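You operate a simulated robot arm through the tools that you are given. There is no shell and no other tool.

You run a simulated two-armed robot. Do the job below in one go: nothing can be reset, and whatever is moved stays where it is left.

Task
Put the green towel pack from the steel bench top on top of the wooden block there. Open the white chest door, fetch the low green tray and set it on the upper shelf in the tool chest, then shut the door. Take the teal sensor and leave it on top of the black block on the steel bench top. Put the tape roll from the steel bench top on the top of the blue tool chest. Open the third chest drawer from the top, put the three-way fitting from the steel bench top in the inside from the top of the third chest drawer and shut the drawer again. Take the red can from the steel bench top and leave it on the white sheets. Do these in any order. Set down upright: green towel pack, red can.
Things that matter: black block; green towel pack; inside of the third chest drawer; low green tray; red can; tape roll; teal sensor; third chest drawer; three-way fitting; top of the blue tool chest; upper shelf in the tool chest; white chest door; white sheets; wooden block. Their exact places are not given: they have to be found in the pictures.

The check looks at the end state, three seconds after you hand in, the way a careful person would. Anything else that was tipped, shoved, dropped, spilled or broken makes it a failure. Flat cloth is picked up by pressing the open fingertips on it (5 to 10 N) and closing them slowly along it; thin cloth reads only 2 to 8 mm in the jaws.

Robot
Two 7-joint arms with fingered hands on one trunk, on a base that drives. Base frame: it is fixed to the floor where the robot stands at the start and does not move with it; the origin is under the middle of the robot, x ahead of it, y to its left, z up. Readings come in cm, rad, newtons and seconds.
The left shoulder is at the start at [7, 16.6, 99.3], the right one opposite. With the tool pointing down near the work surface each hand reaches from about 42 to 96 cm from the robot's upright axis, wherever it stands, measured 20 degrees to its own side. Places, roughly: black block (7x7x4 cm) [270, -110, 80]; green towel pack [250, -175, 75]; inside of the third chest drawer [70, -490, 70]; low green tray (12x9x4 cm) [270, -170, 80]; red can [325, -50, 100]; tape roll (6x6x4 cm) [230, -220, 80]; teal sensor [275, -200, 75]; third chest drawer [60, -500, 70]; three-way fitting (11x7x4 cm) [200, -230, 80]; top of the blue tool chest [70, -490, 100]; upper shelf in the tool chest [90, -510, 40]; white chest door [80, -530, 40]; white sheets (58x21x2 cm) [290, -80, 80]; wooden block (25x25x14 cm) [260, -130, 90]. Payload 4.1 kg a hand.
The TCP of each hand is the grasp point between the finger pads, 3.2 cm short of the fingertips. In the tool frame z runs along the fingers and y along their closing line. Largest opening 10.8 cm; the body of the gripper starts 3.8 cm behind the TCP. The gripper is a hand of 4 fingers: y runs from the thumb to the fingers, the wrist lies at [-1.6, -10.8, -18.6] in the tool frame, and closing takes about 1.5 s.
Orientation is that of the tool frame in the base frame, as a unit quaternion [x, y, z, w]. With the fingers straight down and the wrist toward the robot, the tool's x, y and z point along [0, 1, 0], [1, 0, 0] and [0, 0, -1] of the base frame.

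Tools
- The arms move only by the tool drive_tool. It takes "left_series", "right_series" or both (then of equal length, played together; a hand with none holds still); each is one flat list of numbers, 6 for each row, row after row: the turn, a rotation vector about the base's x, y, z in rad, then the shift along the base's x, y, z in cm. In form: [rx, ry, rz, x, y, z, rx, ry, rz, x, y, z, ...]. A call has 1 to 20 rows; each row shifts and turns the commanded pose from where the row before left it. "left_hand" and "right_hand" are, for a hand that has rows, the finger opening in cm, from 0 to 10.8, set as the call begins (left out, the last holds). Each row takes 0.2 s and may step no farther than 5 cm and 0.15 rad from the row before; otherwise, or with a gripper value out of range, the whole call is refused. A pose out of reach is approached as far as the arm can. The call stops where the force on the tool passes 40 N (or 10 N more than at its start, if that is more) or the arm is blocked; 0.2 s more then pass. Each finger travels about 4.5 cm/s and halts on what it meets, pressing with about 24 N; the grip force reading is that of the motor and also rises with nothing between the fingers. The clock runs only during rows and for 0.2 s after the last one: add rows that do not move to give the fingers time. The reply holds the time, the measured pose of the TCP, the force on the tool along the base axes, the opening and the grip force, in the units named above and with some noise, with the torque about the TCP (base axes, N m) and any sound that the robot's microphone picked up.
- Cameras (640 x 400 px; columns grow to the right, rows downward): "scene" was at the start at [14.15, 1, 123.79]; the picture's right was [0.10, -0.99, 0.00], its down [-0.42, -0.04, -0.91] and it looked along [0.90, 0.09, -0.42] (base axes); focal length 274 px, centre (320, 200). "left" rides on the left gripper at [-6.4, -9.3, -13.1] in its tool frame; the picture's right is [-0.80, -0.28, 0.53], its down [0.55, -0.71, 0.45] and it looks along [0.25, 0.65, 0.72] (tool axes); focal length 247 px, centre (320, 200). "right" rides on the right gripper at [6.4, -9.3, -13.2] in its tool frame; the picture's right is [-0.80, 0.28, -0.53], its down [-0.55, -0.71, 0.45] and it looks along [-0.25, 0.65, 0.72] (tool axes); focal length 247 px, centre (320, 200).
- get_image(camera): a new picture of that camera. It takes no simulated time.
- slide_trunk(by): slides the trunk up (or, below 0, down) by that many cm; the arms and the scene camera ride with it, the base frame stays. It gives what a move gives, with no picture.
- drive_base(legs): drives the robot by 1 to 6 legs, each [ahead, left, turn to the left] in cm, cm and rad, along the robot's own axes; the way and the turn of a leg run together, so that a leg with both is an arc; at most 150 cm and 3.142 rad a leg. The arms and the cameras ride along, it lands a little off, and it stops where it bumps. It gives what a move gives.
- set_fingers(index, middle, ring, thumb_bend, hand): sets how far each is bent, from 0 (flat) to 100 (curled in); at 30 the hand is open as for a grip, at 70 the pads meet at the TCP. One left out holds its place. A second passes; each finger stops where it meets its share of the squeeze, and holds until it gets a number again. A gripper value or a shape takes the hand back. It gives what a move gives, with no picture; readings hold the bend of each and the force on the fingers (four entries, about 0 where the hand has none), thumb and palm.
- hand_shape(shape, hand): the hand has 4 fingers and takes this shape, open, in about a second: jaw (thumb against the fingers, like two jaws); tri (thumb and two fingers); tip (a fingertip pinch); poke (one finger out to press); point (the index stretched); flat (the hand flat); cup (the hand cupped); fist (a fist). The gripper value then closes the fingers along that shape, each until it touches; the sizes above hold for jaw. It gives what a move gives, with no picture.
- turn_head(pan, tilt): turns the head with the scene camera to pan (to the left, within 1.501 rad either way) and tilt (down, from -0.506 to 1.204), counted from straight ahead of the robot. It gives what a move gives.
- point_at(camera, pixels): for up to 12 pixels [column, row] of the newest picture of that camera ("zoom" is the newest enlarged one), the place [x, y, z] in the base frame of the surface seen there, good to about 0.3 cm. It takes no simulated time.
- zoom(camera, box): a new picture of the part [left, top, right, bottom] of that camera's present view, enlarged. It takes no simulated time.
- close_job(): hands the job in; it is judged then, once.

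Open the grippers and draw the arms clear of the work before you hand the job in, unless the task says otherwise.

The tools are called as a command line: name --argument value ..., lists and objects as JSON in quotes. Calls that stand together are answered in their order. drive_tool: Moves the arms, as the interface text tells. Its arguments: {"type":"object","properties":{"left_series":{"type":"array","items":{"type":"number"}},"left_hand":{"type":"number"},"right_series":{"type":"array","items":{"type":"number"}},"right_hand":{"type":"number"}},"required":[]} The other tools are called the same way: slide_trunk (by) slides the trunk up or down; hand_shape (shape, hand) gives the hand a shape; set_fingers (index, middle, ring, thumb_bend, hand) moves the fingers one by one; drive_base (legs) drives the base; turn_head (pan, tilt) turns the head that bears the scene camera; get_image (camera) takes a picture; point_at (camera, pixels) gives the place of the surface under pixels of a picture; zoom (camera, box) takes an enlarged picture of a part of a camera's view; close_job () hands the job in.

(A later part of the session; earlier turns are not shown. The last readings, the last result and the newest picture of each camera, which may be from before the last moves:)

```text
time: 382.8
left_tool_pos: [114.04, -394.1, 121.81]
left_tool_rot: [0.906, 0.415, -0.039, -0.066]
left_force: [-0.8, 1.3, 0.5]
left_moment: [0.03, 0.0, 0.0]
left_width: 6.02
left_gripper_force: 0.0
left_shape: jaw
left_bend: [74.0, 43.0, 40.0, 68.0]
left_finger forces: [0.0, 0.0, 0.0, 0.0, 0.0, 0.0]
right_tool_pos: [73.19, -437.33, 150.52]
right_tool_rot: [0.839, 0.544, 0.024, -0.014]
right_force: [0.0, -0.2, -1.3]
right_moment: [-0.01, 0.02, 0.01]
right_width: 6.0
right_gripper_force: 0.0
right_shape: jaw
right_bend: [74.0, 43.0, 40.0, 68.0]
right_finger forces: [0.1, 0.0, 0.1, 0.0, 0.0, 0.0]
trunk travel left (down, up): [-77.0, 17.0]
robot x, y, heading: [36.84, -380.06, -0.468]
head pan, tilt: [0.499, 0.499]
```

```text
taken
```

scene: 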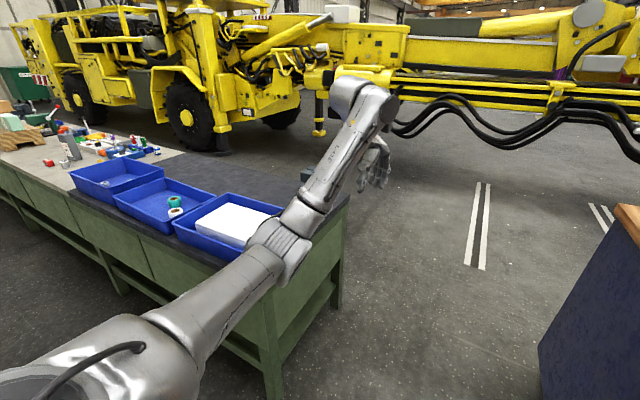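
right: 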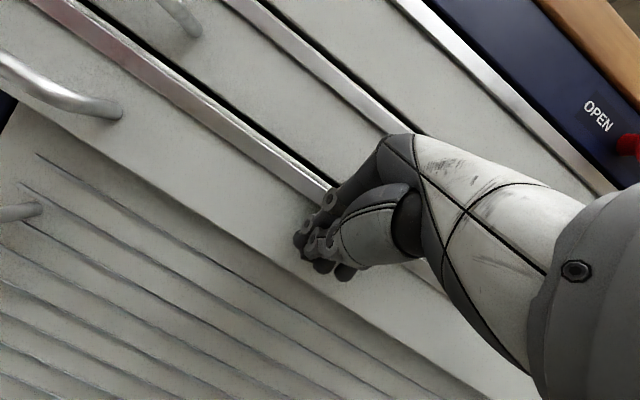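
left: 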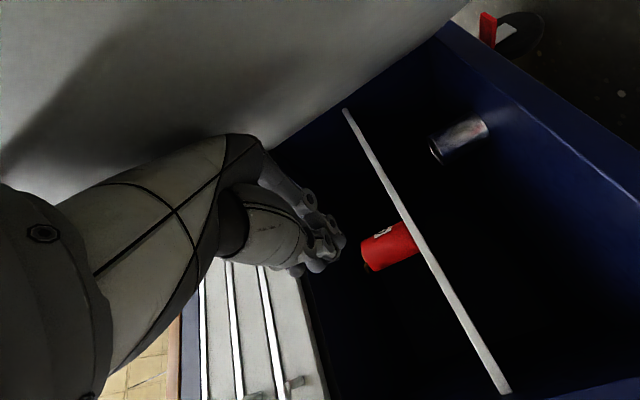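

Facing the bench at along -317. I straighten by -0.027 rad and strafe left 230 cm down the aisle.

drive_base --legs '[[0, 0, -0.027], [0, 120, 0], [0, 110, 0]]'

turn_head --pan 0.2 --tilt 0.6

get_image --camera "scene"

```text
time: 394.4
left_tool_pos: [221.95, -193.75, 121.73]
left_tool_rot: [0.909, 0.409, -0.038, -0.068]
left_force: [-0.1, 0.4, -0.6]
left_moment: [-0.01, -0.03, -0.02]
left_width: 6.01
left_gripper_force: 0.1
left_shape: jaw
left_bend: [74.0, 43.0, 40.0, 68.0]
left_finger forces: [0.0, 0.1, 0.0, 0.0, 0.0, 0.0]
right_tool_pos: [180.67, -236.6, 150.39]
right_tool_rot: [0.842, 0.538, 0.025, -0.014]
right_force: [0.2, 0.1, -0.1]
right_moment: [-0.02, 0.02, 0.01]
right_width: 6.01
right_gripper_force: 0.0
right_shape: jaw
right_bend: [74.0, 43.0, 40.0, 68.0]
right_finger forces: [0.1, 0.0, 0.0, 0.0, 0.0, 0.0]
trunk travel left (down, up): [-77.0, 17.0]
robot x, y, heading: [144.71, -178.96, -0.49]
head pan, tilt: [0.499, 0.499]
```

```text
time: 395.2
left_tool_pos: [221.92, -193.8, 121.77]
left_tool_rot: [0.909, 0.41, -0.038, -0.066]
left_force: [0.4, -0.9, 1.0]
left_moment: [-0.02, 0.02, -0.01]
left_width: 6.01
left_gripper_force: 0.0
left_shape: jaw
left_bend: [74.0, 43.0, 40.0, 68.0]
left_finger forces: [0.0, 0.0, 0.0, 0.1, 0.1, 0.1]
right_tool_pos: [180.58, -236.61, 150.53]
right_tool_rot: [0.842, 0.538, 0.024, -0.014]
right_force: [0.3, 0.2, -0.8]
right_moment: [-0.02, -0.04, 0.0]
right_width: 6.01
right_gripper_force: 0.1
right_shape: jaw
right_bend: [74.0, 43.0, 40.0, 68.0]
right_finger forces: [0.0, 0.0, 0.0, 0.0, 0.0, 0.0]
trunk travel left (down, up): [-77.0, 17.0]
robot x, y, heading: [144.75, -178.7, -0.49]
head pan, tilt: [0.201, 0.6]
```

```text
taken
```

scene: 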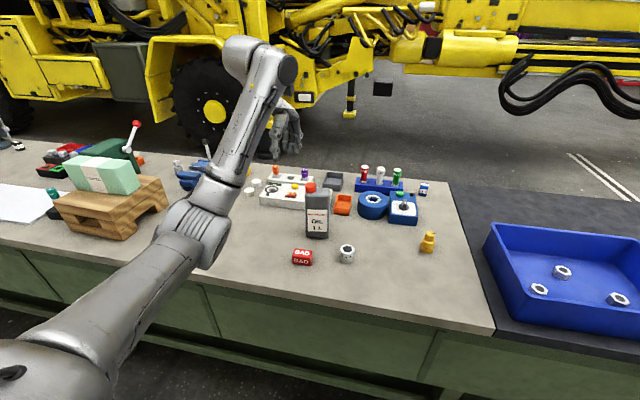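

I'm opposite the tape's old place. For the tray I'll use the right hand tilted 45°, closing across its 9 cm width. I retract the left hand, strafe left 85 cm and go 23 cm closer.

drive_tool --left_series '[0, 0, 0, -3.5, 1.9, 2, 0, 0, 0, -3.5, 1.9, 2, 0, 0, 0, -3.5, 1.9, 2, 0, 0, 0, -3.5, 1.9, 2]'

drive_base --legs '[[0, 84, -0.007], [22, 0, 0]]'

turn_head --pan -0.2 --tilt 0.65

get_image --camera "scene"

```text
time: 396.2
left_tool_pos: [207.75, -186.09, 129.73]
left_tool_rot: [0.909, 0.409, -0.038, -0.066]
left_force: [-0.1, 0.4, 0.1]
left_moment: [-0.01, 0.01, -0.02]
left_width: 6.04
left_gripper_force: 0.0
left_shape: jaw
left_bend: [74.0, 43.0, 40.0, 68.0]
left_finger forces: [0.1, 0.0, 0.0, 0.1, 0.0, 0.0]
right_tool_pos: [180.34, -236.31, 150.58]
right_tool_rot: [0.843, 0.537, 0.024, -0.013]
right_force: [-0.2, -0.6, -0.2]
right_moment: [-0.01, -0.03, -0.02]
right_width: 6.0
right_gripper_force: 0.0
right_shape: jaw
right_bend: [74.0, 43.0, 40.0, 68.0]
right_finger forces: [0.0, 0.0, 0.1, 0.1, 0.0, 0.0]
trunk travel left (down, up): [-77.0, 17.0]
robot x, y, heading: [144.94, -178.92, -0.49]
head pan, tilt: [0.201, 0.6]
```

```text
time: 401.9
left_tool_pos: [266.69, -123.71, 129.83]
left_tool_rot: [0.912, 0.402, -0.038, -0.067]
left_force: [-0.3, 0.5, 0.4]
left_moment: [-0.03, -0.02, 0.02]
left_width: 6.03
left_gripper_force: 0.1
left_shape: jaw
left_bend: [74.0, 43.0, 40.0, 68.0]
left_finger forces: [0.0, 0.0, 0.1, 0.0, 0.0, 0.0]
right_tool_pos: [238.59, -173.55, 150.53]
right_tool_rot: [0.846, 0.532, 0.025, -0.012]
right_force: [0.0, 0.7, -0.9]
right_moment: [-0.03, -0.04, -0.01]
right_width: 6.0
right_gripper_force: 0.1
right_shape: jaw
right_bend: [74.0, 43.0, 40.0, 68.0]
right_finger forces: [0.0, 0.0, 0.0, 0.0, 0.0, 0.1]
trunk travel left (down, up): [-77.0, 17.0]
robot x, y, heading: [203.79, -115.32, -0.504]
head pan, tilt: [0.201, 0.6]
```

```text
time: 402.8
left_tool_pos: [266.89, -123.73, 129.66]
left_tool_rot: [0.912, 0.402, -0.039, -0.067]
left_force: [0.4, 0.0, 0.1]
left_moment: [-0.01, 0.03, -0.01]
left_width: 5.99
left_gripper_force: 0.2
left_shape: jaw
left_bend: [74.0, 43.0, 40.0, 68.0]
left_finger forces: [0.0, 0.0, 0.0, 0.1, 0.0, 0.1]
right_tool_pos: [238.77, -173.71, 150.44]
right_tool_rot: [0.846, 0.532, 0.024, -0.013]
right_force: [0.2, -0.3, -0.9]
right_moment: [0.03, 0.01, 0.01]
right_width: 6.04
right_gripper_force: 0.0
right_shape: jaw
right_bend: [74.0, 43.0, 40.0, 68.0]
right_finger forces: [0.0, 0.0, 0.0, 0.1, 0.0, 0.0]
trunk travel left (down, up): [-77.0, 17.0]
robot x, y, heading: [203.71, -115.27, -0.502]
head pan, tilt: [-0.201, 0.649]
```

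```text
taken
```

scene: 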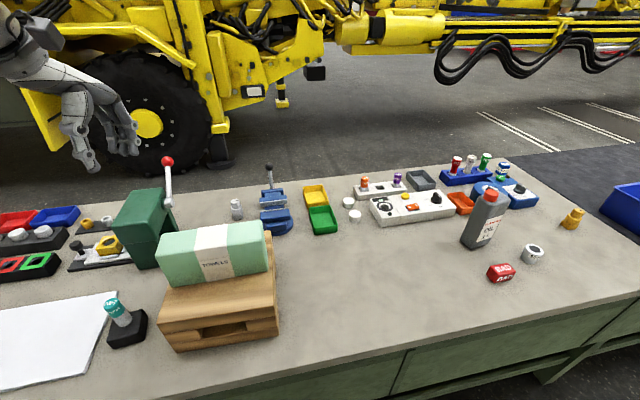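

The green tray is at (323,220) with a yellow tray right behind and the blue vise to its left. I zoom and measure its rim corners.

zoom --camera "scene" --box '[250, 170, 380, 250]'

point_at --camera "zoom" --pixels '[[283, 182], [382, 178], [432, 290], [320, 305], [350, 240], [325, 315], [428, 302], [300, 240], [405, 230], [265, 90], [205, 230], [480, 235]]'

```text
4.92 times, centred on (315, 210) of scene
```

zoom: 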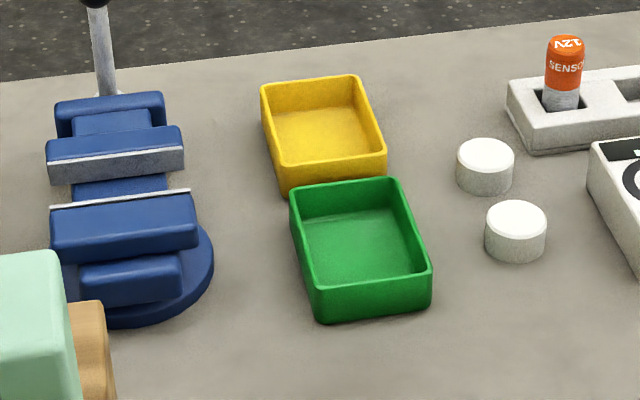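

```text
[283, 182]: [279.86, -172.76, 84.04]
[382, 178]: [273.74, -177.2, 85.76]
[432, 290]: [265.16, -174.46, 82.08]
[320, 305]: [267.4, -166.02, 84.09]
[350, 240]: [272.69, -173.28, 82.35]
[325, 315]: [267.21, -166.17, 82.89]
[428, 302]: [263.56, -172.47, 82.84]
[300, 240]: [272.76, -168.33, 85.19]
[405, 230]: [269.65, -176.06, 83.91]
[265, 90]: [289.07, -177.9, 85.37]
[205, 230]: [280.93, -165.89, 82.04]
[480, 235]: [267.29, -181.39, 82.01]
```

I take the four rim-top corners again more exactly.

point_at --camera "zoom" --pixels '[[293, 192], [392, 181], [427, 268], [318, 290], [370, 280], [305, 245], [412, 225], [345, 186], [360, 140], [465, 160], [487, 230]]'

```text
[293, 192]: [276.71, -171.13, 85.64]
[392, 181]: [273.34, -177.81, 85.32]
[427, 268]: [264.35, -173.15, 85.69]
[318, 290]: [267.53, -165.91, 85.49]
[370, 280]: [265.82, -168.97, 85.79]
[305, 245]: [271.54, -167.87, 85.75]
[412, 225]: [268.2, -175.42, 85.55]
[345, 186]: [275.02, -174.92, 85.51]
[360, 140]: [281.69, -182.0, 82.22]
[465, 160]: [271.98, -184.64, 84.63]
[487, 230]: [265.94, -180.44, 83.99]
```

Tray centre (270.5,-172.0), outer ≈11×8.4, rim z 85.7, aligned with the bench. I lower the trunk 12 cm (left hand raised first), then yaw the right hand +1.52 so it closes along the bench direction.

drive_tool --left_series '[0, 0, 0, -1, 0.5, 4, 0, 0, 0, -1, 0.5, 4, 0, 0, 0, -1, 0.5, 4]'

slide_trunk --by -12

drive_tool --right_series '[0, 0, 0.127, 1, 0.1, -1, 0, 0, 0.127, 1, 0.1, -1, 0, 0, 0.127, 1, 0.1, -1, 0, 0, 0.127, 1, 0.1, -1, 0, 0, 0.127, 1, 0.1, -1, 0, 0, 0.127, 1, 0.1, -1, 0, 0, 0.127, 1, 0.1, -1, 0, 0, 0.127, 1, 0.1, -1, 0, 0, 0.127, 1, 0.1, -1, 0, 0, 0.127, 1, 0.1, -1, 0, 0, 0.127, 1, 0.1, -1, 0, 0, 0.127, 1, 0.1, -1, 0, 0, 0, 0, 0, 0]' --right_hand 10.8

get_image --camera "scene"

```text
time: 403.6
left_tool_pos: [263.59, -122.25, 141.77]
left_tool_rot: [0.913, 0.401, -0.036, -0.067]
left_force: [-0.4, -0.2, 0.4]
left_moment: [0.01, 0.02, 0.0]
left_width: 5.99
left_gripper_force: 0.1
left_shape: jaw
left_bend: [74.0, 43.0, 40.0, 68.0]
left_finger forces: [0.1, 0.1, 0.0, 0.0, 0.0, 0.0]
right_tool_pos: [238.56, -173.66, 150.6]
right_tool_rot: [0.847, 0.532, 0.025, -0.013]
right_force: [0.2, -0.2, 0.2]
right_moment: [0.01, -0.05, 0.01]
right_width: 6.01
right_gripper_force: 0.1
right_shape: jaw
right_bend: [74.0, 43.0, 40.0, 68.0]
right_finger forces: [0.0, 0.1, 0.0, 0.0, 0.0, 0.1]
trunk travel left (down, up): [-77.0, 17.0]
robot x, y, heading: [204.06, -115.42, -0.506]
head pan, tilt: [-0.201, 0.649]
```

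```text
time: 405.1
left_tool_pos: [263.85, -122.29, 129.52]
left_tool_rot: [0.912, 0.403, -0.038, -0.068]
left_force: [0.3, 0.7, -0.6]
left_moment: [0.01, 0.01, 0.02]
left_width: 6.0
left_gripper_force: 0.0
left_shape: jaw
left_bend: [74.0, 43.0, 40.0, 68.0]
left_finger forces: [0.0, 0.1, 0.1, 0.1, 0.1, 0.1]
right_tool_pos: [238.64, -173.68, 138.44]
right_tool_rot: [0.846, 0.532, 0.025, -0.014]
right_force: [0.9, -0.2, 0.2]
right_moment: [0.0, 0.01, 0.02]
right_width: 6.02
right_gripper_force: 0.0
right_shape: jaw
right_bend: [74.0, 43.0, 40.0, 68.0]
right_finger forces: [0.1, 0.0, 0.1, 0.0, 0.0, 0.1]
trunk travel left (down, up): [-65.0, 29.0]
robot x, y, heading: [203.65, -115.55, -0.504]
head pan, tilt: [-0.201, 0.649]
```

```text
time: 407.9
left_tool_pos: [263.77, -122.37, 129.58]
left_tool_rot: [0.912, 0.402, -0.039, -0.068]
left_force: [-0.4, 0.6, 0.4]
left_moment: [0.0, -0.01, -0.06]
left_width: 6.01
left_gripper_force: 0.1
left_shape: jaw
left_bend: [74.0, 43.0, 40.0, 68.0]
left_finger forces: [0.0, 0.0, 0.0, 0.0, 0.0, 0.1]
right_tool_pos: [236.56, -163.41, 135.38]
right_tool_rot: [0.648, 0.762, 0.011, -0.018]
right_force: [0.3, -0.5, 0.5]
right_moment: [0.01, 0.01, 0.0]
right_width: 10.79
right_gripper_force: 0.1
right_shape: jaw
right_bend: [30.0, 30.0, 30.0, 30.0]
right_finger forces: [0.0, 0.1, 0.0, 0.0, 0.0, 0.0]
right hand out of reach, approached as far as the arm can: row 2, 3, 4, 5, 6, 7, 8, 9, 10, 11, 12
trunk travel left (down, up): [-65.0, 29.0]
robot x, y, heading: [203.92, -115.55, -0.505]
head pan, tilt: [-0.201, 0.649]
```

```text
taken
```

scene: 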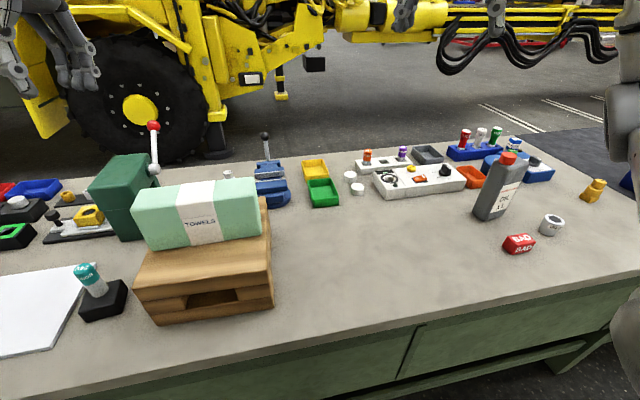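

The right hand can't yaw that far here. New plan: pinch the tray's near wall with the right hand pointing down, shift it to open bench space, then regrasp it with the left hand. I set the right hand to 'tri' and bring it over the near wall.

hand_shape --shape "tri" --hand "right"

drive_tool --right_series '[0, 0, -0.066, 2.93, -0.61, -3.0, 0, 0, -0.066, 2.93, -0.61, -3.0, 0, 0, -0.066, 2.93, -0.61, -3.0, 0, 0, -0.066, 2.93, -0.61, -3.0, 0, 0, -0.066, 2.93, -0.61, -3.0, 0, 0, -0.066, 2.93, -0.61, -3.0, 0, 0, -0.066, 2.93, -0.61, -3.0, 0, 0, -0.066, 2.93, -0.61, -3.0, 0, 0, -0.066, 2.93, -0.61, -3.0, 0, 0, -0.066, 2.93, -0.61, -3.0, 0, 0, 0, 0, 0, 0]'

get_image --camera "right"

get_image --camera "scene"

```text
time: 408.8
left_tool_pos: [263.83, -122.16, 129.66]
left_tool_rot: [0.912, 0.402, -0.038, -0.067]
left_force: [-0.2, 0.3, -0.7]
left_moment: [0.0, 0.0, -0.01]
left_width: 6.01
left_gripper_force: 0.0
left_shape: jaw
left_bend: [74.0, 43.0, 40.0, 68.0]
left_finger forces: [0.0, 0.0, 0.1, 0.1, 0.0, 0.1]
right_tool_pos: [236.38, -163.29, 135.45]
right_tool_rot: [0.648, 0.762, 0.012, -0.018]
right_force: [-0.8, 0.2, 0.5]
right_moment: [-0.04, -0.02, 0.02]
right_width: 10.79
right_gripper_force: 0.1
right_shape: tri
right_bend: [30.0, 30.0, 99.0, 30.0]
right_finger forces: [0.1, 0.0, 0.1, 0.0, 0.0, 0.0]
trunk travel left (down, up): [-65.0, 29.0]
robot x, y, heading: [203.57, -115.5, -0.507]
head pan, tilt: [-0.201, 0.649]
```

```text
time: 411.2
left_tool_pos: [263.75, -122.22, 129.68]
left_tool_rot: [0.912, 0.402, -0.037, -0.067]
left_force: [-0.4, -0.3, 0.4]
left_moment: [-0.02, 0.01, 0.02]
left_width: 6.0
left_gripper_force: 0.1
left_shape: jaw
left_bend: [74.0, 43.0, 40.0, 68.0]
left_finger forces: [0.0, 0.0, 0.0, 0.0, 0.1, 0.1]
right_tool_pos: [265.89, -169.27, 105.39]
right_tool_rot: [0.86, 0.51, 0.017, -0.014]
right_force: [-0.6, 0.3, 0.4]
right_moment: [0.01, -0.03, 0.03]
right_width: 10.79
right_gripper_force: 0.1
right_shape: tri
right_bend: [30.0, 30.0, 99.0, 30.0]
right_finger forces: [0.0, 0.0, 0.0, 0.1, 0.0, 0.0]
trunk travel left (down, up): [-65.0, 29.0]
robot x, y, heading: [204.06, -115.6, -0.506]
head pan, tilt: [-0.201, 0.649]
```

```text
taken
```

right: 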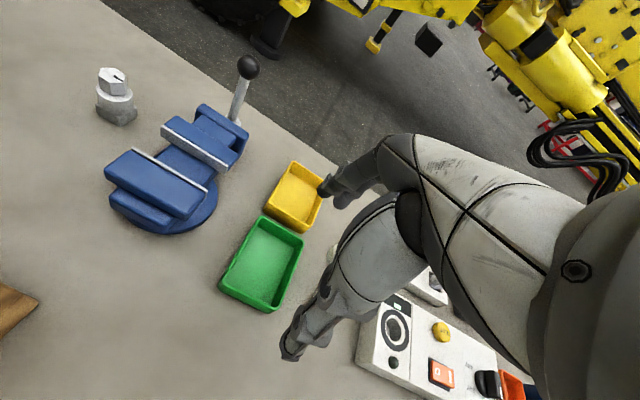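

```text
taken
```

scene: 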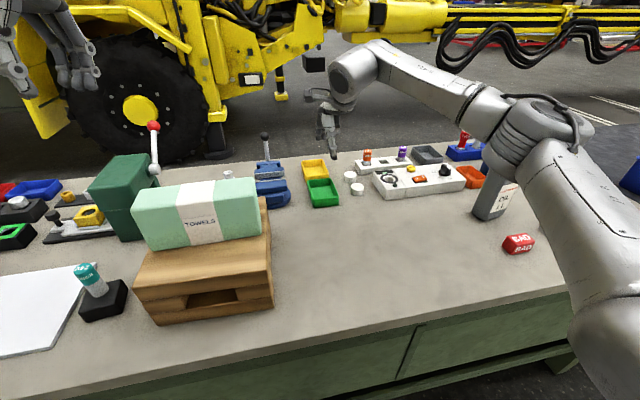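

Tri shape is set. I verify the near wall from the right camera: corners about (222,287) and (272,310).

zoom --camera "right" --box '[200, 200, 320, 330]'

point_at --camera "right" --pixels '[[223, 284], [269, 307], [246, 296], [265, 218], [302, 240], [242, 250], [288, 272], [262, 260], [335, 255], [345, 290]]'

```text
3.08 times, centred on (260, 265) of right
```

zoom: 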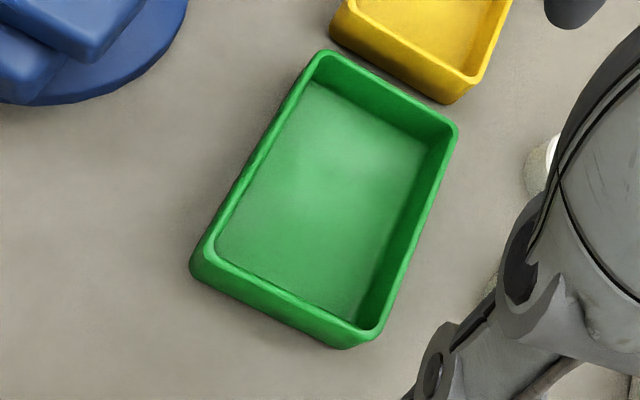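

```text
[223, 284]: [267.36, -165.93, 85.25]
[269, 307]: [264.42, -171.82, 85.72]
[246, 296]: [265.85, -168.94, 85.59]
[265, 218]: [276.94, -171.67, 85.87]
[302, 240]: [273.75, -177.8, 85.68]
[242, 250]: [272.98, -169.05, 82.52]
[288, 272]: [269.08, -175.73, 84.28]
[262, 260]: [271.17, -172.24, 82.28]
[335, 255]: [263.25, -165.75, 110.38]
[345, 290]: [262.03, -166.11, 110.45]
```

Near wall mid ≈(265.6,-169.5). I shift (-0.5,-0.7) and descend so the thumb goes outside and two fingers inside the tray, to z≈86.4.

drive_tool --right_series '[0, 0, 0, -0.25, -0.35, -4, 0, 0, 0, -0.25, -0.35, -4, 0, 0, 0, 0, 0, -4, 0, 0, 0, 0, 0, -3.5, 0, 0, 0, 0, 0, -2, 0, 0, 0, 0, 0, -1.3, 0, 0, 0, 0, 0, 0]'

get_image --camera "right"

zoom --camera "scene" --box '[260, 130, 400, 230]'

```text
time: 412.8
left_tool_pos: [263.73, -122.18, 129.71]
left_tool_rot: [0.912, 0.402, -0.038, -0.067]
left_force: [0.3, 0.3, 0.4]
left_moment: [-0.01, 0.02, 0.01]
left_width: 6.02
left_gripper_force: 0.1
left_shape: jaw
left_bend: [74.0, 43.0, 40.0, 68.0]
left_finger forces: [0.1, 0.0, 0.0, 0.0, 0.0, 0.1]
right_tool_pos: [265.5, -170.12, 86.74]
right_tool_rot: [0.859, 0.512, 0.017, -0.013]
right_force: [-0.2, 0.3, -0.7]
right_moment: [-0.03, 0.06, 0.01]
right_width: 10.77
right_gripper_force: 0.0
right_shape: tri
right_bend: [30.0, 30.0, 99.0, 30.0]
right_finger forces: [0.0, 0.0, 0.0, 0.0, 0.1, 0.0]
trunk travel left (down, up): [-65.0, 29.0]
robot x, y, heading: [204.05, -115.62, -0.501]
head pan, tilt: [-0.201, 0.649]
```

```text
taken
```

right: 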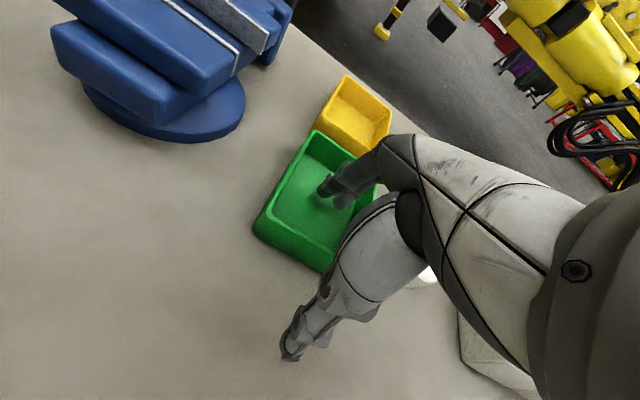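

```text
4.00 times, centred on (330, 180) of scene
```

zoom: 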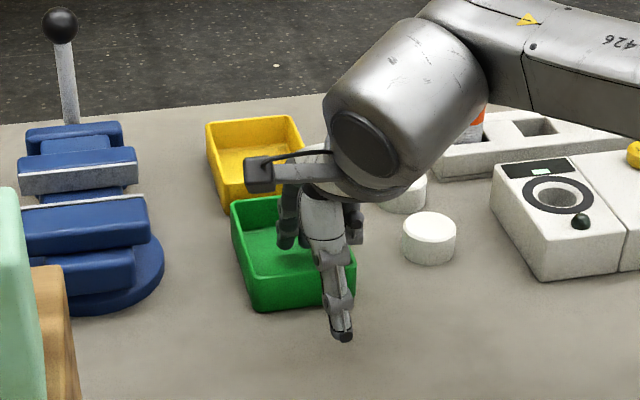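

Fingers are inside and thumb outside the near wall. I lower 0.4 cm and close.

drive_tool --right_series '[0, 0, 0, 0, 0, -0.4, 0, 0, 0, 0, 0, 0]'

drive_tool --right_series '[0, 0, 0, 0, 0, 0, 0, 0, 0, 0, 0, 0, 0, 0, 0, 0, 0, 0, 0, 0, 0, 0, 0, 0, 0, 0, 0, 0, 0, 0, 0, 0, 0, 0, 0, 0, 0, 0, 0, 0, 0, 0, 0, 0, 0, 0, 0, 0]' --right_hand 0

get_image --camera "right"

zoom --camera "scene" --box '[260, 130, 400, 230]'

```text
time: 413.4
left_tool_pos: [263.78, -122.25, 129.78]
left_tool_rot: [0.912, 0.402, -0.038, -0.067]
left_force: [-0.3, 0.6, 0.8]
left_moment: [-0.03, 0.0, -0.01]
left_width: 5.98
left_gripper_force: 0.1
left_shape: jaw
left_bend: [74.0, 43.0, 40.0, 68.0]
left_finger forces: [0.0, 0.0, 0.1, 0.0, 0.0, 0.0]
right_tool_pos: [265.43, -170.15, 86.27]
right_tool_rot: [0.859, 0.511, 0.017, -0.013]
right_force: [0.7, -0.3, 0.1]
right_moment: [0.02, -0.01, 0.03]
right_width: 10.79
right_gripper_force: 0.1
right_shape: tri
right_bend: [30.0, 30.0, 99.0, 30.0]
right_finger forces: [0.0, 0.0, 0.0, 0.1, 0.0, 0.0]
trunk travel left (down, up): [-65.0, 29.0]
robot x, y, heading: [203.95, -115.34, -0.502]
head pan, tilt: [-0.201, 0.649]
```

```text
time: 415.2
left_tool_pos: [263.79, -122.24, 129.58]
left_tool_rot: [0.912, 0.402, -0.038, -0.067]
left_force: [0.4, 0.7, 0.4]
left_moment: [0.02, 0.01, 0.01]
left_width: 5.98
left_gripper_force: 0.1
left_shape: jaw
left_bend: [74.0, 43.0, 40.0, 68.0]
left_finger forces: [0.0, 0.1, 0.1, 0.1, 0.1, 0.1]
right_tool_pos: [265.5, -170.15, 86.36]
right_tool_rot: [0.859, 0.512, 0.017, -0.013]
right_force: [-0.4, 0.5, -0.6]
right_moment: [-0.07, -0.03, 0.03]
right_width: 0.0
right_gripper_force: 23.8
right_shape: tri
right_bend: [70.0, 70.0, 100.0, 70.0]
right_finger forces: [10.8, 10.3, 0.1, 0.0, 21.3, 0.0]
trunk travel left (down, up): [-65.0, 29.0]
robot x, y, heading: [203.44, -115.52, -0.504]
head pan, tilt: [-0.201, 0.649]
```

```text
taken
```

right: 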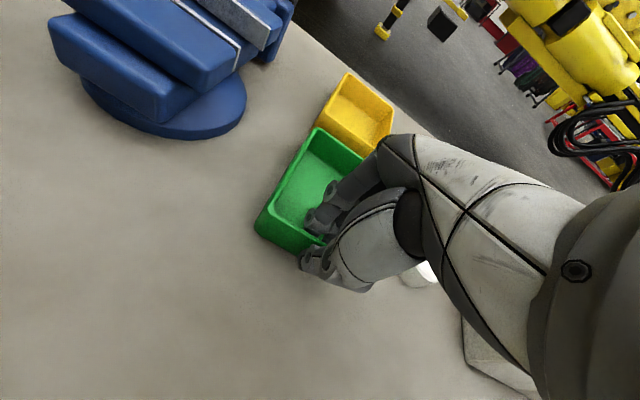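

```text
4.00 times, centred on (330, 180) of scene
```

zoom: 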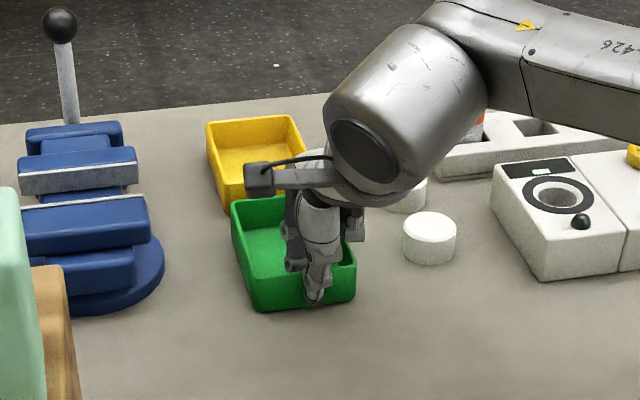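

The wall is pinched (index 10.8, middle 10.3, thumb 21 N). I lift 6 cm slowly and look.

drive_tool --right_series '[0, 0, 0, 0, 0, 1, 0, 0, 0, 0, 0, 1, 0, 0, 0, 0, 0, 2, 0, 0, 0, 0, 0, 2, 0, 0, 0, 0, 0, 0]'

zoom --camera "scene" --box '[260, 120, 400, 230]'

get_image --camera "right"

```text
time: 416.4
left_tool_pos: [263.9, -122.29, 129.7]
left_tool_rot: [0.912, 0.402, -0.038, -0.068]
left_force: [0.1, -0.2, 0.7]
left_moment: [0.01, 0.0, 0.0]
left_width: 5.98
left_gripper_force: 0.0
left_shape: jaw
left_bend: [74.0, 43.0, 40.0, 68.0]
left_finger forces: [0.0, 0.1, 0.0, 0.0, 0.0, 0.0]
right_tool_pos: [265.23, -170.14, 92.32]
right_tool_rot: [0.859, 0.512, 0.016, -0.013]
right_force: [0.4, -0.1, -1.6]
right_moment: [0.07, 0.06, -0.03]
right_width: 0.02
right_gripper_force: 23.8
right_shape: tri
right_bend: [70.0, 70.0, 100.0, 70.0]
right_finger forces: [12.9, 10.8, 0.0, 0.0, 23.4, 0.0]
trunk travel left (down, up): [-65.0, 29.0]
robot x, y, heading: [203.95, -115.48, -0.499]
head pan, tilt: [-0.201, 0.649]
```

```text
3.64 times, centred on (330, 175) of scene
```

zoom: 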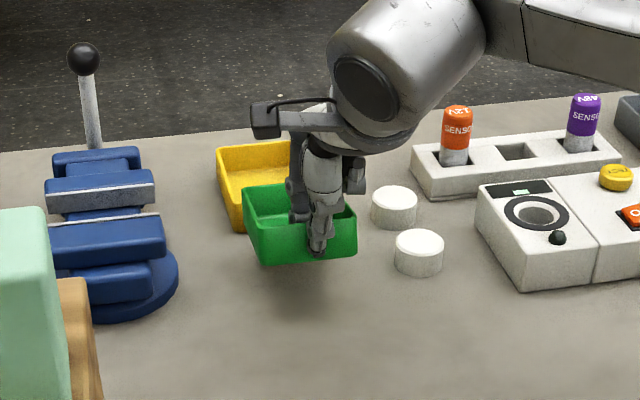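

```text
taken
```

right: 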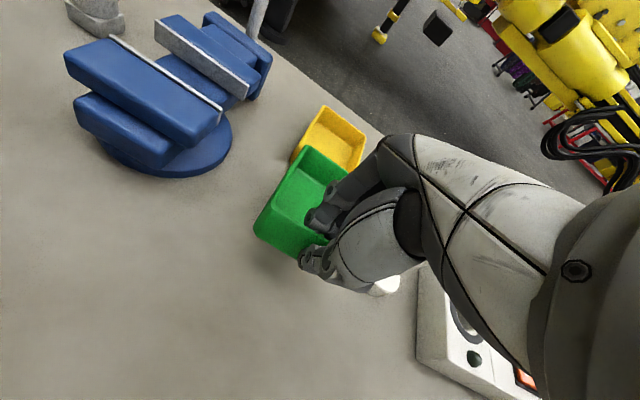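

The tray is held level (1.6 N). I raise and retract the right hand, then drive back out of the aisle toward the chest.

drive_tool --right_series '[0, 0, 0, 0, 0, 4, 0, 0, 0, 0, 0, 4, 0, 0, 0, 0, 0, 4, 0, 0, 0, 0, 0, 4, 0, 0, 0, 0, 0, 4, 0, 0, 0, -2.6, 1.4, 3.5, 0, 0, 0, -3.5, 1.9, 2, 0, 0, 0, -3.5, 1.9, 2, 0, 0, 0, -3.5, 1.9, 2, 0, 0, 0, -3.5, 1.9, 2, 0, 0, 0, -3.5, 1.9, 0, 0, 0, 0, 0, 0, 0]'

drive_base --legs '[[-20, 0, 0.005], [0, -110, 0], [0, -110, 0]]'

get_image --camera "right"

```text
time: 419.0
left_tool_pos: [263.9, -122.22, 129.63]
left_tool_rot: [0.912, 0.402, -0.038, -0.067]
left_force: [0.0, -0.2, 0.0]
left_moment: [-0.01, 0.01, -0.03]
left_width: 6.01
left_gripper_force: 0.1
left_shape: jaw
left_bend: [74.0, 43.0, 40.0, 68.0]
left_finger forces: [0.1, 0.1, 0.0, 0.0, 0.1, 0.0]
right_tool_pos: [245.38, -158.92, 123.79]
right_tool_rot: [0.859, 0.511, 0.016, -0.012]
right_force: [0.8, -0.3, -1.0]
right_moment: [0.04, 0.11, -0.01]
right_width: 0.0
right_gripper_force: 23.7
right_shape: tri
right_bend: [70.0, 70.0, 100.0, 70.0]
right_finger forces: [12.8, 11.0, 0.0, 0.0, 23.5, 0.1]
trunk travel left (down, up): [-65.0, 29.0]
robot x, y, heading: [203.67, -115.68, -0.504]
head pan, tilt: [-0.201, 0.649]
```

```text
time: 431.0
left_tool_pos: [141.6, -305.25, 129.67]
left_tool_rot: [0.91, 0.408, -0.038, -0.066]
left_force: [-0.5, 0.2, -0.9]
left_moment: [0.01, -0.01, -0.05]
left_width: 5.95
left_gripper_force: 0.2
left_shape: jaw
left_bend: [74.0, 43.0, 40.0, 68.0]
left_finger forces: [0.1, 0.0, 0.1, 0.0, 0.0, 0.0]
right_tool_pos: [123.21, -342.07, 123.9]
right_tool_rot: [0.857, 0.515, 0.016, -0.013]
right_force: [-0.5, 1.5, -0.9]
right_moment: [0.02, 0.07, -0.02]
right_width: 0.01
right_gripper_force: 24.2
right_shape: tri
right_bend: [70.0, 70.0, 100.0, 70.0]
right_finger forces: [12.8, 10.9, 0.0, 0.0, 23.5, 0.0]
trunk travel left (down, up): [-65.0, 29.0]
robot x, y, heading: [81.54, -299.16, -0.492]
head pan, tilt: [-0.201, 0.649]
```

```text
taken
```

right: 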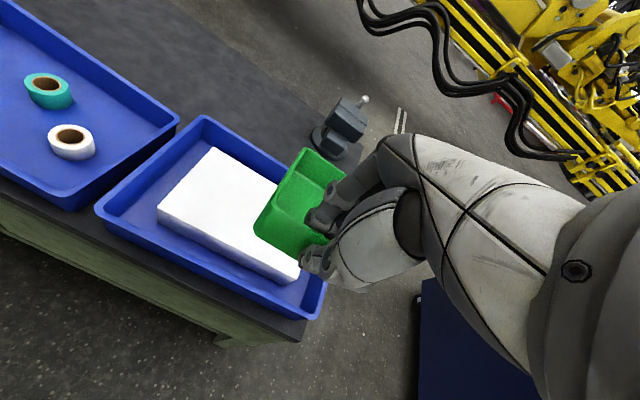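

Tray still held well. I continue the proven route: right 92, back 57, right 195, then turn left to face the chest.

drive_base --legs '[[0, -92, -0.005], [-57, 0, 0], [0, -100, 0], [0, -100, 0], [0, 0, 1.571]]'

turn_head --pan -0.6 --tilt 0.45

get_image --camera "scene"

```text
time: 452.2
left_tool_pos: [-104.52, -469.41, 129.55]
left_tool_rot: [0.359, 0.93, -0.074, -0.021]
left_force: [0.1, -0.7, -0.2]
left_moment: [0.01, -0.01, 0.02]
left_width: 6.01
left_gripper_force: 0.1
left_shape: jaw
left_bend: [74.0, 43.0, 40.0, 68.0]
left_finger forces: [0.1, 0.0, 0.0, 0.0, 0.0, 0.0]
right_tool_pos: [-67.8, -487.7, 123.83]
right_tool_rot: [0.243, 0.97, 0.002, -0.021]
right_force: [0.0, -0.4, -0.8]
right_moment: [-0.03, -0.03, 0.01]
right_width: 0.0
right_gripper_force: 23.8
right_shape: tri
right_bend: [70.0, 70.0, 100.0, 70.0]
right_finger forces: [12.4, 10.5, 0.0, 0.1, 22.7, 0.0]
trunk travel left (down, up): [-65.0, 29.0]
robot x, y, heading: [-110.91, -529.25, 1.074]
head pan, tilt: [-0.201, 0.649]
```

```text
time: 453.1
left_tool_pos: [-104.53, -469.24, 129.58]
left_tool_rot: [0.358, 0.93, -0.074, -0.02]
left_force: [-0.2, -0.1, 0.0]
left_moment: [-0.02, 0.02, -0.01]
left_width: 6.02
left_gripper_force: 0.0
left_shape: jaw
left_bend: [74.0, 43.0, 40.0, 68.0]
left_finger forces: [0.0, 0.1, 0.0, 0.0, 0.0, 0.0]
right_tool_pos: [-67.75, -487.64, 123.81]
right_tool_rot: [0.243, 0.97, 0.001, -0.021]
right_force: [0.2, -0.2, -1.1]
right_moment: [-0.05, 0.0, 0.03]
right_width: 0.01
right_gripper_force: 24.0
right_shape: tri
right_bend: [70.0, 70.0, 100.0, 70.0]
right_finger forces: [12.4, 10.5, 0.0, 0.0, 22.7, 0.0]
trunk travel left (down, up): [-65.0, 29.0]
robot x, y, heading: [-111.15, -529.01, 1.071]
head pan, tilt: [-0.6, 0.45]
```

```text
taken
```

scene: 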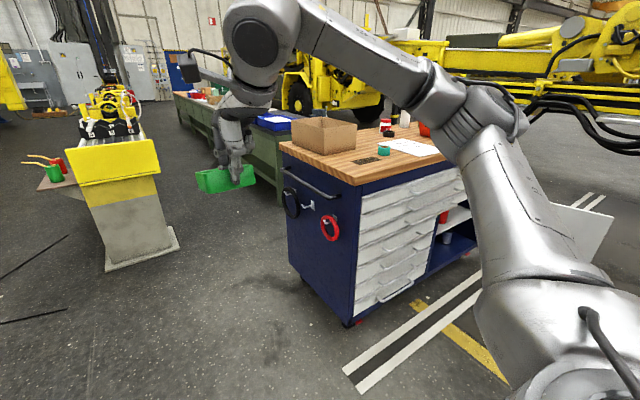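

Now I strafe right 158 cm and back 12 to stand in front of the chest, and view its top's free area.

drive_base --legs '[[-12, -80, 0], [0, -78, 0.003]]'

turn_head --pan 0.0 --tilt 0.55

get_image --camera "scene"

```text
time: 461.2
left_tool_pos: [28.6, -555.49, 129.65]
left_tool_rot: [0.355, 0.932, -0.074, -0.02]
left_force: [-0.7, 0.9, -0.8]
left_moment: [-0.03, -0.02, 0.01]
left_width: 6.0
left_gripper_force: 0.0
left_shape: jaw
left_bend: [74.0, 43.0, 40.0, 68.0]
left_finger forces: [0.0, 0.1, 0.0, 0.0, 0.0, 0.1]
right_tool_pos: [65.45, -573.78, 123.91]
right_tool_rot: [0.24, 0.97, 0.001, -0.022]
right_force: [-0.8, 0.0, -1.6]
right_moment: [-0.07, 0.02, 0.02]
right_width: 0.03
right_gripper_force: 24.1
right_shape: tri
right_bend: [70.0, 70.0, 100.0, 70.0]
right_finger forces: [12.5, 10.5, 0.0, 0.0, 22.8, 0.0]
trunk travel left (down, up): [-65.0, 29.0]
robot x, y, heading: [22.43, -615.51, 1.082]
head pan, tilt: [-0.6, 0.45]
```

```text
time: 462.2
left_tool_pos: [28.54, -555.59, 129.61]
left_tool_rot: [0.355, 0.932, -0.075, -0.019]
left_force: [0.2, 0.0, 0.1]
left_moment: [-0.03, 0.01, 0.04]
left_width: 6.01
left_gripper_force: 0.0
left_shape: jaw
left_bend: [74.0, 43.0, 40.0, 68.0]
left_finger forces: [0.0, 0.0, 0.0, 0.0, 0.0, 0.0]
right_tool_pos: [65.52, -573.68, 123.88]
right_tool_rot: [0.241, 0.97, 0.002, -0.022]
right_force: [-0.3, -0.6, -1.3]
right_moment: [-0.07, 0.01, 0.01]
right_width: 0.0
right_gripper_force: 23.7
right_shape: tri
right_bend: [70.0, 70.0, 100.0, 70.0]
right_finger forces: [12.6, 10.5, 0.1, 0.0, 22.7, 0.1]
trunk travel left (down, up): [-65.0, 29.0]
robot x, y, heading: [22.49, -615.71, 1.081]
head pan, tilt: [0.0, 0.55]
```

```text
taken
```

scene: 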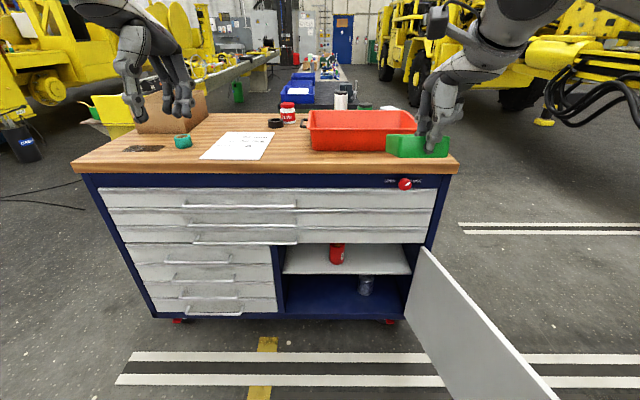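

I measure the free wood in front of the red tray and between it and the job card.

point_at --camera "scene" --pixels '[[312, 150], [360, 151], [290, 155], [300, 165], [340, 165], [380, 165], [265, 158], [273, 135], [330, 172], [240, 160], [285, 140], [305, 145]]'

zoom --camera "scene" --box '[190, 90, 460, 200]'

```text
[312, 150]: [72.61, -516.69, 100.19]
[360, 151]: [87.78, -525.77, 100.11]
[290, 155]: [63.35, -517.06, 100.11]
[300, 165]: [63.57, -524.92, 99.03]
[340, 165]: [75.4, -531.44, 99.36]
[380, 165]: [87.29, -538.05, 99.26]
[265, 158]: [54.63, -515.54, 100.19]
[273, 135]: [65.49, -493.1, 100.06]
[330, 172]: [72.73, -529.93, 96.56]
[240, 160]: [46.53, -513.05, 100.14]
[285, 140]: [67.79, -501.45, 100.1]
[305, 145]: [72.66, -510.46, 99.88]
```

```text
2.37 times, centred on (325, 145) of scene
```

zoom: 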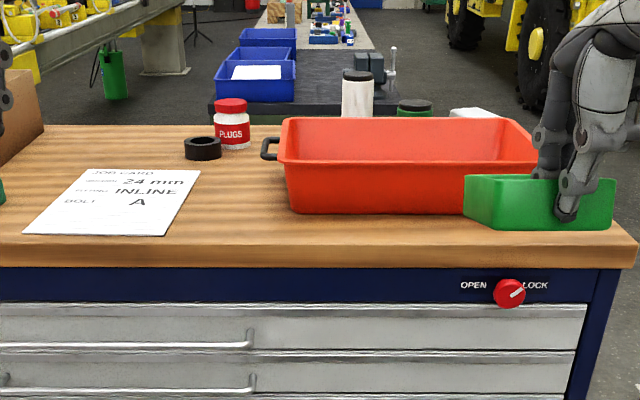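

Free wood lies between the job card and the red tray (perp 292–309). I drive 20 cm ahead and 20 cm left so the right hand can set the tray there.

drive_base --legs '[[20, 20, -0.007]]'

get_image --camera "scene"

```text
time: 464.2
left_tool_pos: [20.61, -528.9, 129.68]
left_tool_rot: [0.358, 0.93, -0.075, -0.02]
left_force: [-0.3, 0.2, 0.7]
left_moment: [0.01, 0.01, 0.02]
left_width: 6.01
left_gripper_force: 0.0
left_shape: jaw
left_bend: [74.0, 43.0, 40.0, 68.0]
left_finger forces: [0.0, 0.0, 0.0, 0.0, 0.0, 0.0]
right_tool_pos: [57.31, -547.43, 123.82]
right_tool_rot: [0.245, 0.969, 0.003, -0.022]
right_force: [0.4, -0.5, -0.7]
right_moment: [-0.05, 0.05, -0.02]
right_width: 0.03
right_gripper_force: 24.3
right_shape: tri
right_bend: [70.0, 70.0, 100.0, 70.0]
right_finger forces: [12.5, 10.5, 0.1, 0.0, 22.8, 0.1]
trunk travel left (down, up): [-65.0, 29.0]
robot x, y, heading: [14.25, -588.74, 1.073]
head pan, tilt: [0.0, 0.55]
```

```text
taken
```

scene: 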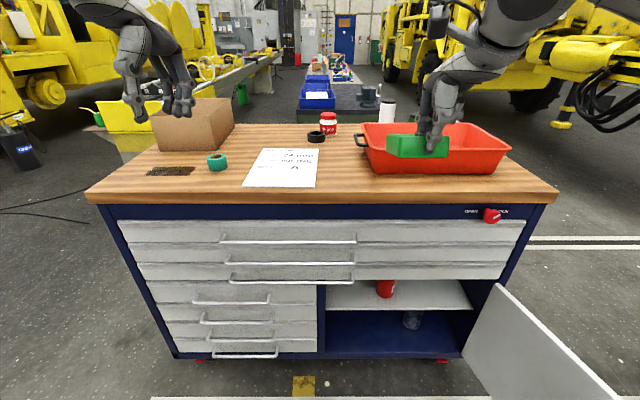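

I measure the gap at (322–362, 180) and the front edge there.

point_at --camera "scene" --pixels '[[318, 185], [322, 165], [345, 180], [366, 172], [345, 192], [345, 198], [340, 160], [357, 142], [400, 178], [380, 190]]'

```text
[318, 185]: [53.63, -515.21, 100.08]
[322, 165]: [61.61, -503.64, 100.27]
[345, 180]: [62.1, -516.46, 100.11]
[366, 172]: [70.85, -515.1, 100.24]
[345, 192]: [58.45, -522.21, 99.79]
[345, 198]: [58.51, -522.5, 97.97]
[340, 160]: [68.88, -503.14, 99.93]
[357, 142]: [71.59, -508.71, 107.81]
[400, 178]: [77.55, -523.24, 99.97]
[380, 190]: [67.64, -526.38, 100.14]
```

The gap is 14 cm wide. I move the right hand over it at height, then lower the tray toward the wood (near wall at along -432).

drive_tool --right_series '[0, 0, 0, 0.22, 4.07, 0, 0, 0, 0, 0.22, 4.07, 0, 0, 0, 0, 0.22, 4.07, 0, 0, 0, 0, 0.22, 4.07, 0, 0, 0, 0, 0.22, 4.07, 0, 0, 0, 0, 0.2, 4.05, 0, 0, 0, 0, 0, 0, -4, 0, 0, 0, 0, 0, -4, 0, 0, 0, 0, 0, -4, 0, 0, 0, 0, 0, -3, 0, 0, 0, 0, 0, -2, 0, 0, 0, 0, 0, -1, 0, 0, 0, 0, 0, 0]'

get_image --camera "scene"

get_image --camera "right"

```text
time: 467.0
left_tool_pos: [20.58, -528.83, 129.58]
left_tool_rot: [0.359, 0.93, -0.075, -0.021]
left_force: [-0.7, -1.0, -0.3]
left_moment: [0.0, -0.01, 0.01]
left_width: 6.01
left_gripper_force: 0.0
left_shape: jaw
left_bend: [74.0, 43.0, 40.0, 68.0]
left_finger forces: [0.0, 0.1, 0.0, 0.1, 0.1, 0.0]
right_tool_pos: [58.59, -522.97, 105.74]
right_tool_rot: [0.245, 0.969, 0.004, -0.022]
right_force: [0.1, -1.1, -1.1]
right_moment: [0.06, -0.01, 0.0]
right_width: 0.0
right_gripper_force: 24.1
right_shape: tri
right_bend: [70.0, 70.0, 100.0, 70.0]
right_finger forces: [11.6, 10.3, 0.1, 0.1, 21.9, 0.0]
trunk travel left (down, up): [-65.0, 29.0]
robot x, y, heading: [14.29, -588.83, 1.072]
head pan, tilt: [0.0, 0.55]
```

```text
taken
```

scene: 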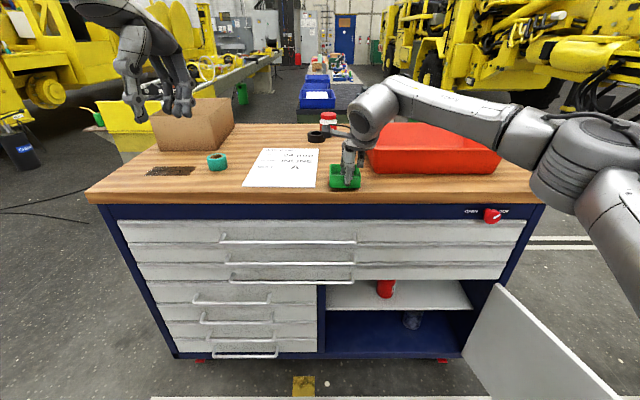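

```text
taken
```

right: 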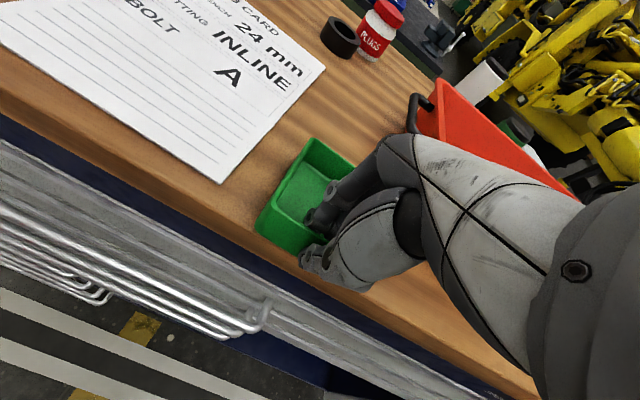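

The tray is over the gap, near the front edge. I creep down to contact.

drive_tool --right_series '[0, 0, 0, 0, 0, -0.4, 0, 0, 0, 0, 0, -0.3, 0, 0, 0, 0, 0, -0.2, 0, 0, 0, 0, 0, -0.15, 0, 0, 0, 0, 0, -0.1, 0, 0, 0, 0, 0, 0]'

```text
time: 468.4
left_tool_pos: [20.61, -528.86, 129.61]
left_tool_rot: [0.359, 0.93, -0.075, -0.02]
left_force: [0.1, -0.1, 0.7]
left_moment: [0.01, 0.0, 0.01]
left_width: 5.99
left_gripper_force: 0.1
left_shape: jaw
left_bend: [74.0, 43.0, 40.0, 68.0]
left_finger forces: [0.1, 0.0, 0.0, 0.0, 0.0, 0.0]
right_tool_pos: [58.64, -522.91, 104.73]
right_tool_rot: [0.244, 0.969, 0.002, -0.021]
right_force: [0.3, -0.3, -0.1]
right_moment: [0.05, 0.03, -0.02]
right_width: 0.03
right_gripper_force: 24.0
right_shape: tri
right_bend: [70.0, 70.0, 100.0, 70.0]
right_finger forces: [12.0, 10.6, 0.0, 0.0, 22.7, 0.0]
trunk travel left (down, up): [-65.0, 29.0]
robot x, y, heading: [13.71, -589.05, 1.068]
head pan, tilt: [0.0, 0.55]
```

drive_tool --right_series '[0, 0, 0, 0, 0, -0.12, 0, 0, 0, 0, 0, -0.12, 0, 0, 0, 0, 0, 0]'

zoom --camera "scene" --box '[290, 120, 400, 210]'

```text
time: 469.2
left_tool_pos: [20.65, -528.86, 129.61]
left_tool_rot: [0.358, 0.93, -0.075, -0.02]
left_force: [0.1, 0.0, -0.2]
left_moment: [-0.01, 0.0, 0.03]
left_width: 6.01
left_gripper_force: 0.0
left_shape: jaw
left_bend: [74.0, 43.0, 40.0, 68.0]
left_finger forces: [0.0, 0.1, 0.0, 0.0, 0.1, 0.0]
right_tool_pos: [58.56, -522.95, 104.57]
right_tool_rot: [0.244, 0.969, 0.003, -0.021]
right_force: [-0.4, 0.0, 0.1]
right_moment: [0.09, 0.03, -0.02]
right_width: 0.0
right_gripper_force: 24.3
right_shape: tri
right_bend: [70.0, 70.0, 100.0, 70.0]
right_finger forces: [12.1, 10.7, 0.0, 0.1, 22.9, 0.1]
trunk travel left (down, up): [-65.0, 29.0]
robot x, y, heading: [14.13, -589.21, 1.072]
head pan, tilt: [0.0, 0.55]
```

```text
4.44 times, centred on (345, 165) of scene
```

zoom: 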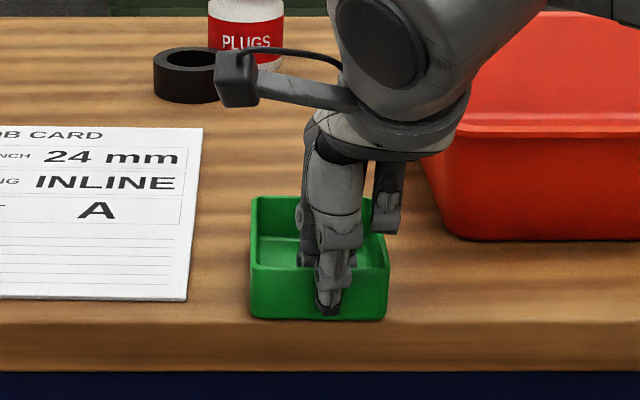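

The far end touches. I lower 0.25 cm more and release.

drive_tool --right_series '[0, 0, 0, 0, 0, -0.12, 0, 0, 0, 0, 0, -0.12, 0, 0, 0, 0, 0, 0]'

drive_tool --right_series '[0, 0, 0, 0, 0, 0, 0, 0, 0, 0, 0, 0, 0, 0, 0, 0, 0, 0, 0, 0, 0, 0, 0, 0, 0, 0, 0, 0, 0, 0]' --right_hand 4

zoom --camera "scene" --box '[290, 120, 400, 210]'

```text
time: 470.0
left_tool_pos: [20.59, -528.84, 129.71]
left_tool_rot: [0.359, 0.93, -0.074, -0.021]
left_force: [-0.8, 0.8, -0.1]
left_moment: [0.01, -0.01, -0.01]
left_width: 6.01
left_gripper_force: 0.1
left_shape: jaw
left_bend: [74.0, 43.0, 40.0, 68.0]
left_finger forces: [0.0, 0.0, 0.0, 0.1, 0.1, 0.1]
right_tool_pos: [58.61, -522.82, 104.23]
right_tool_rot: [0.244, 0.969, 0.003, -0.021]
right_force: [-0.3, -0.5, 0.5]
right_moment: [0.05, -0.01, 0.01]
right_width: 0.0
right_gripper_force: 24.3
right_shape: tri
right_bend: [70.0, 70.0, 100.0, 70.0]
right_finger forces: [12.1, 10.8, 0.0, 0.0, 23.2, 0.1]
trunk travel left (down, up): [-65.0, 29.0]
robot x, y, heading: [14.06, -588.59, 1.069]
head pan, tilt: [0.0, 0.55]
```

```text
time: 471.2
left_tool_pos: [20.51, -528.97, 129.68]
left_tool_rot: [0.359, 0.93, -0.075, -0.02]
left_force: [0.1, -0.5, 0.0]
left_moment: [0.01, -0.03, -0.01]
left_width: 6.02
left_gripper_force: 0.0
left_shape: jaw
left_bend: [74.0, 43.0, 40.0, 68.0]
left_finger forces: [0.0, 0.1, 0.0, 0.2, 0.1, 0.0]
right_tool_pos: [58.65, -522.93, 104.19]
right_tool_rot: [0.244, 0.969, 0.002, -0.02]
right_force: [-0.3, -0.6, -0.3]
right_moment: [0.0, 0.0, -0.01]
right_width: 3.98
right_gripper_force: 0.0
right_shape: tri
right_bend: [74.0, 51.0, 99.0, 73.0]
right_finger forces: [0.1, 0.0, 0.0, 0.0, 0.1, 0.0]
trunk travel left (down, up): [-65.0, 29.0]
robot x, y, heading: [13.97, -588.87, 1.07]
head pan, tilt: [0.0, 0.55]
```

```text
4.44 times, centred on (345, 165) of scene
```

zoom: 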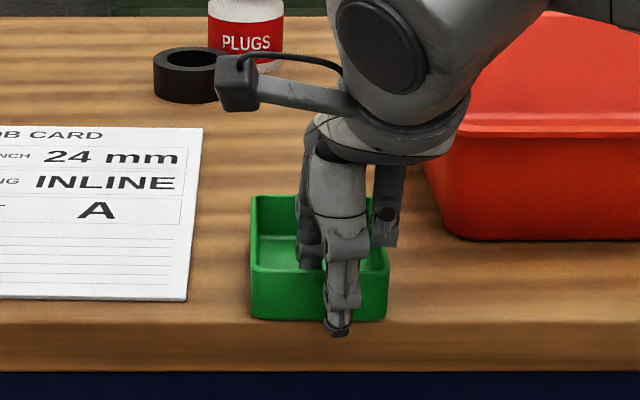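

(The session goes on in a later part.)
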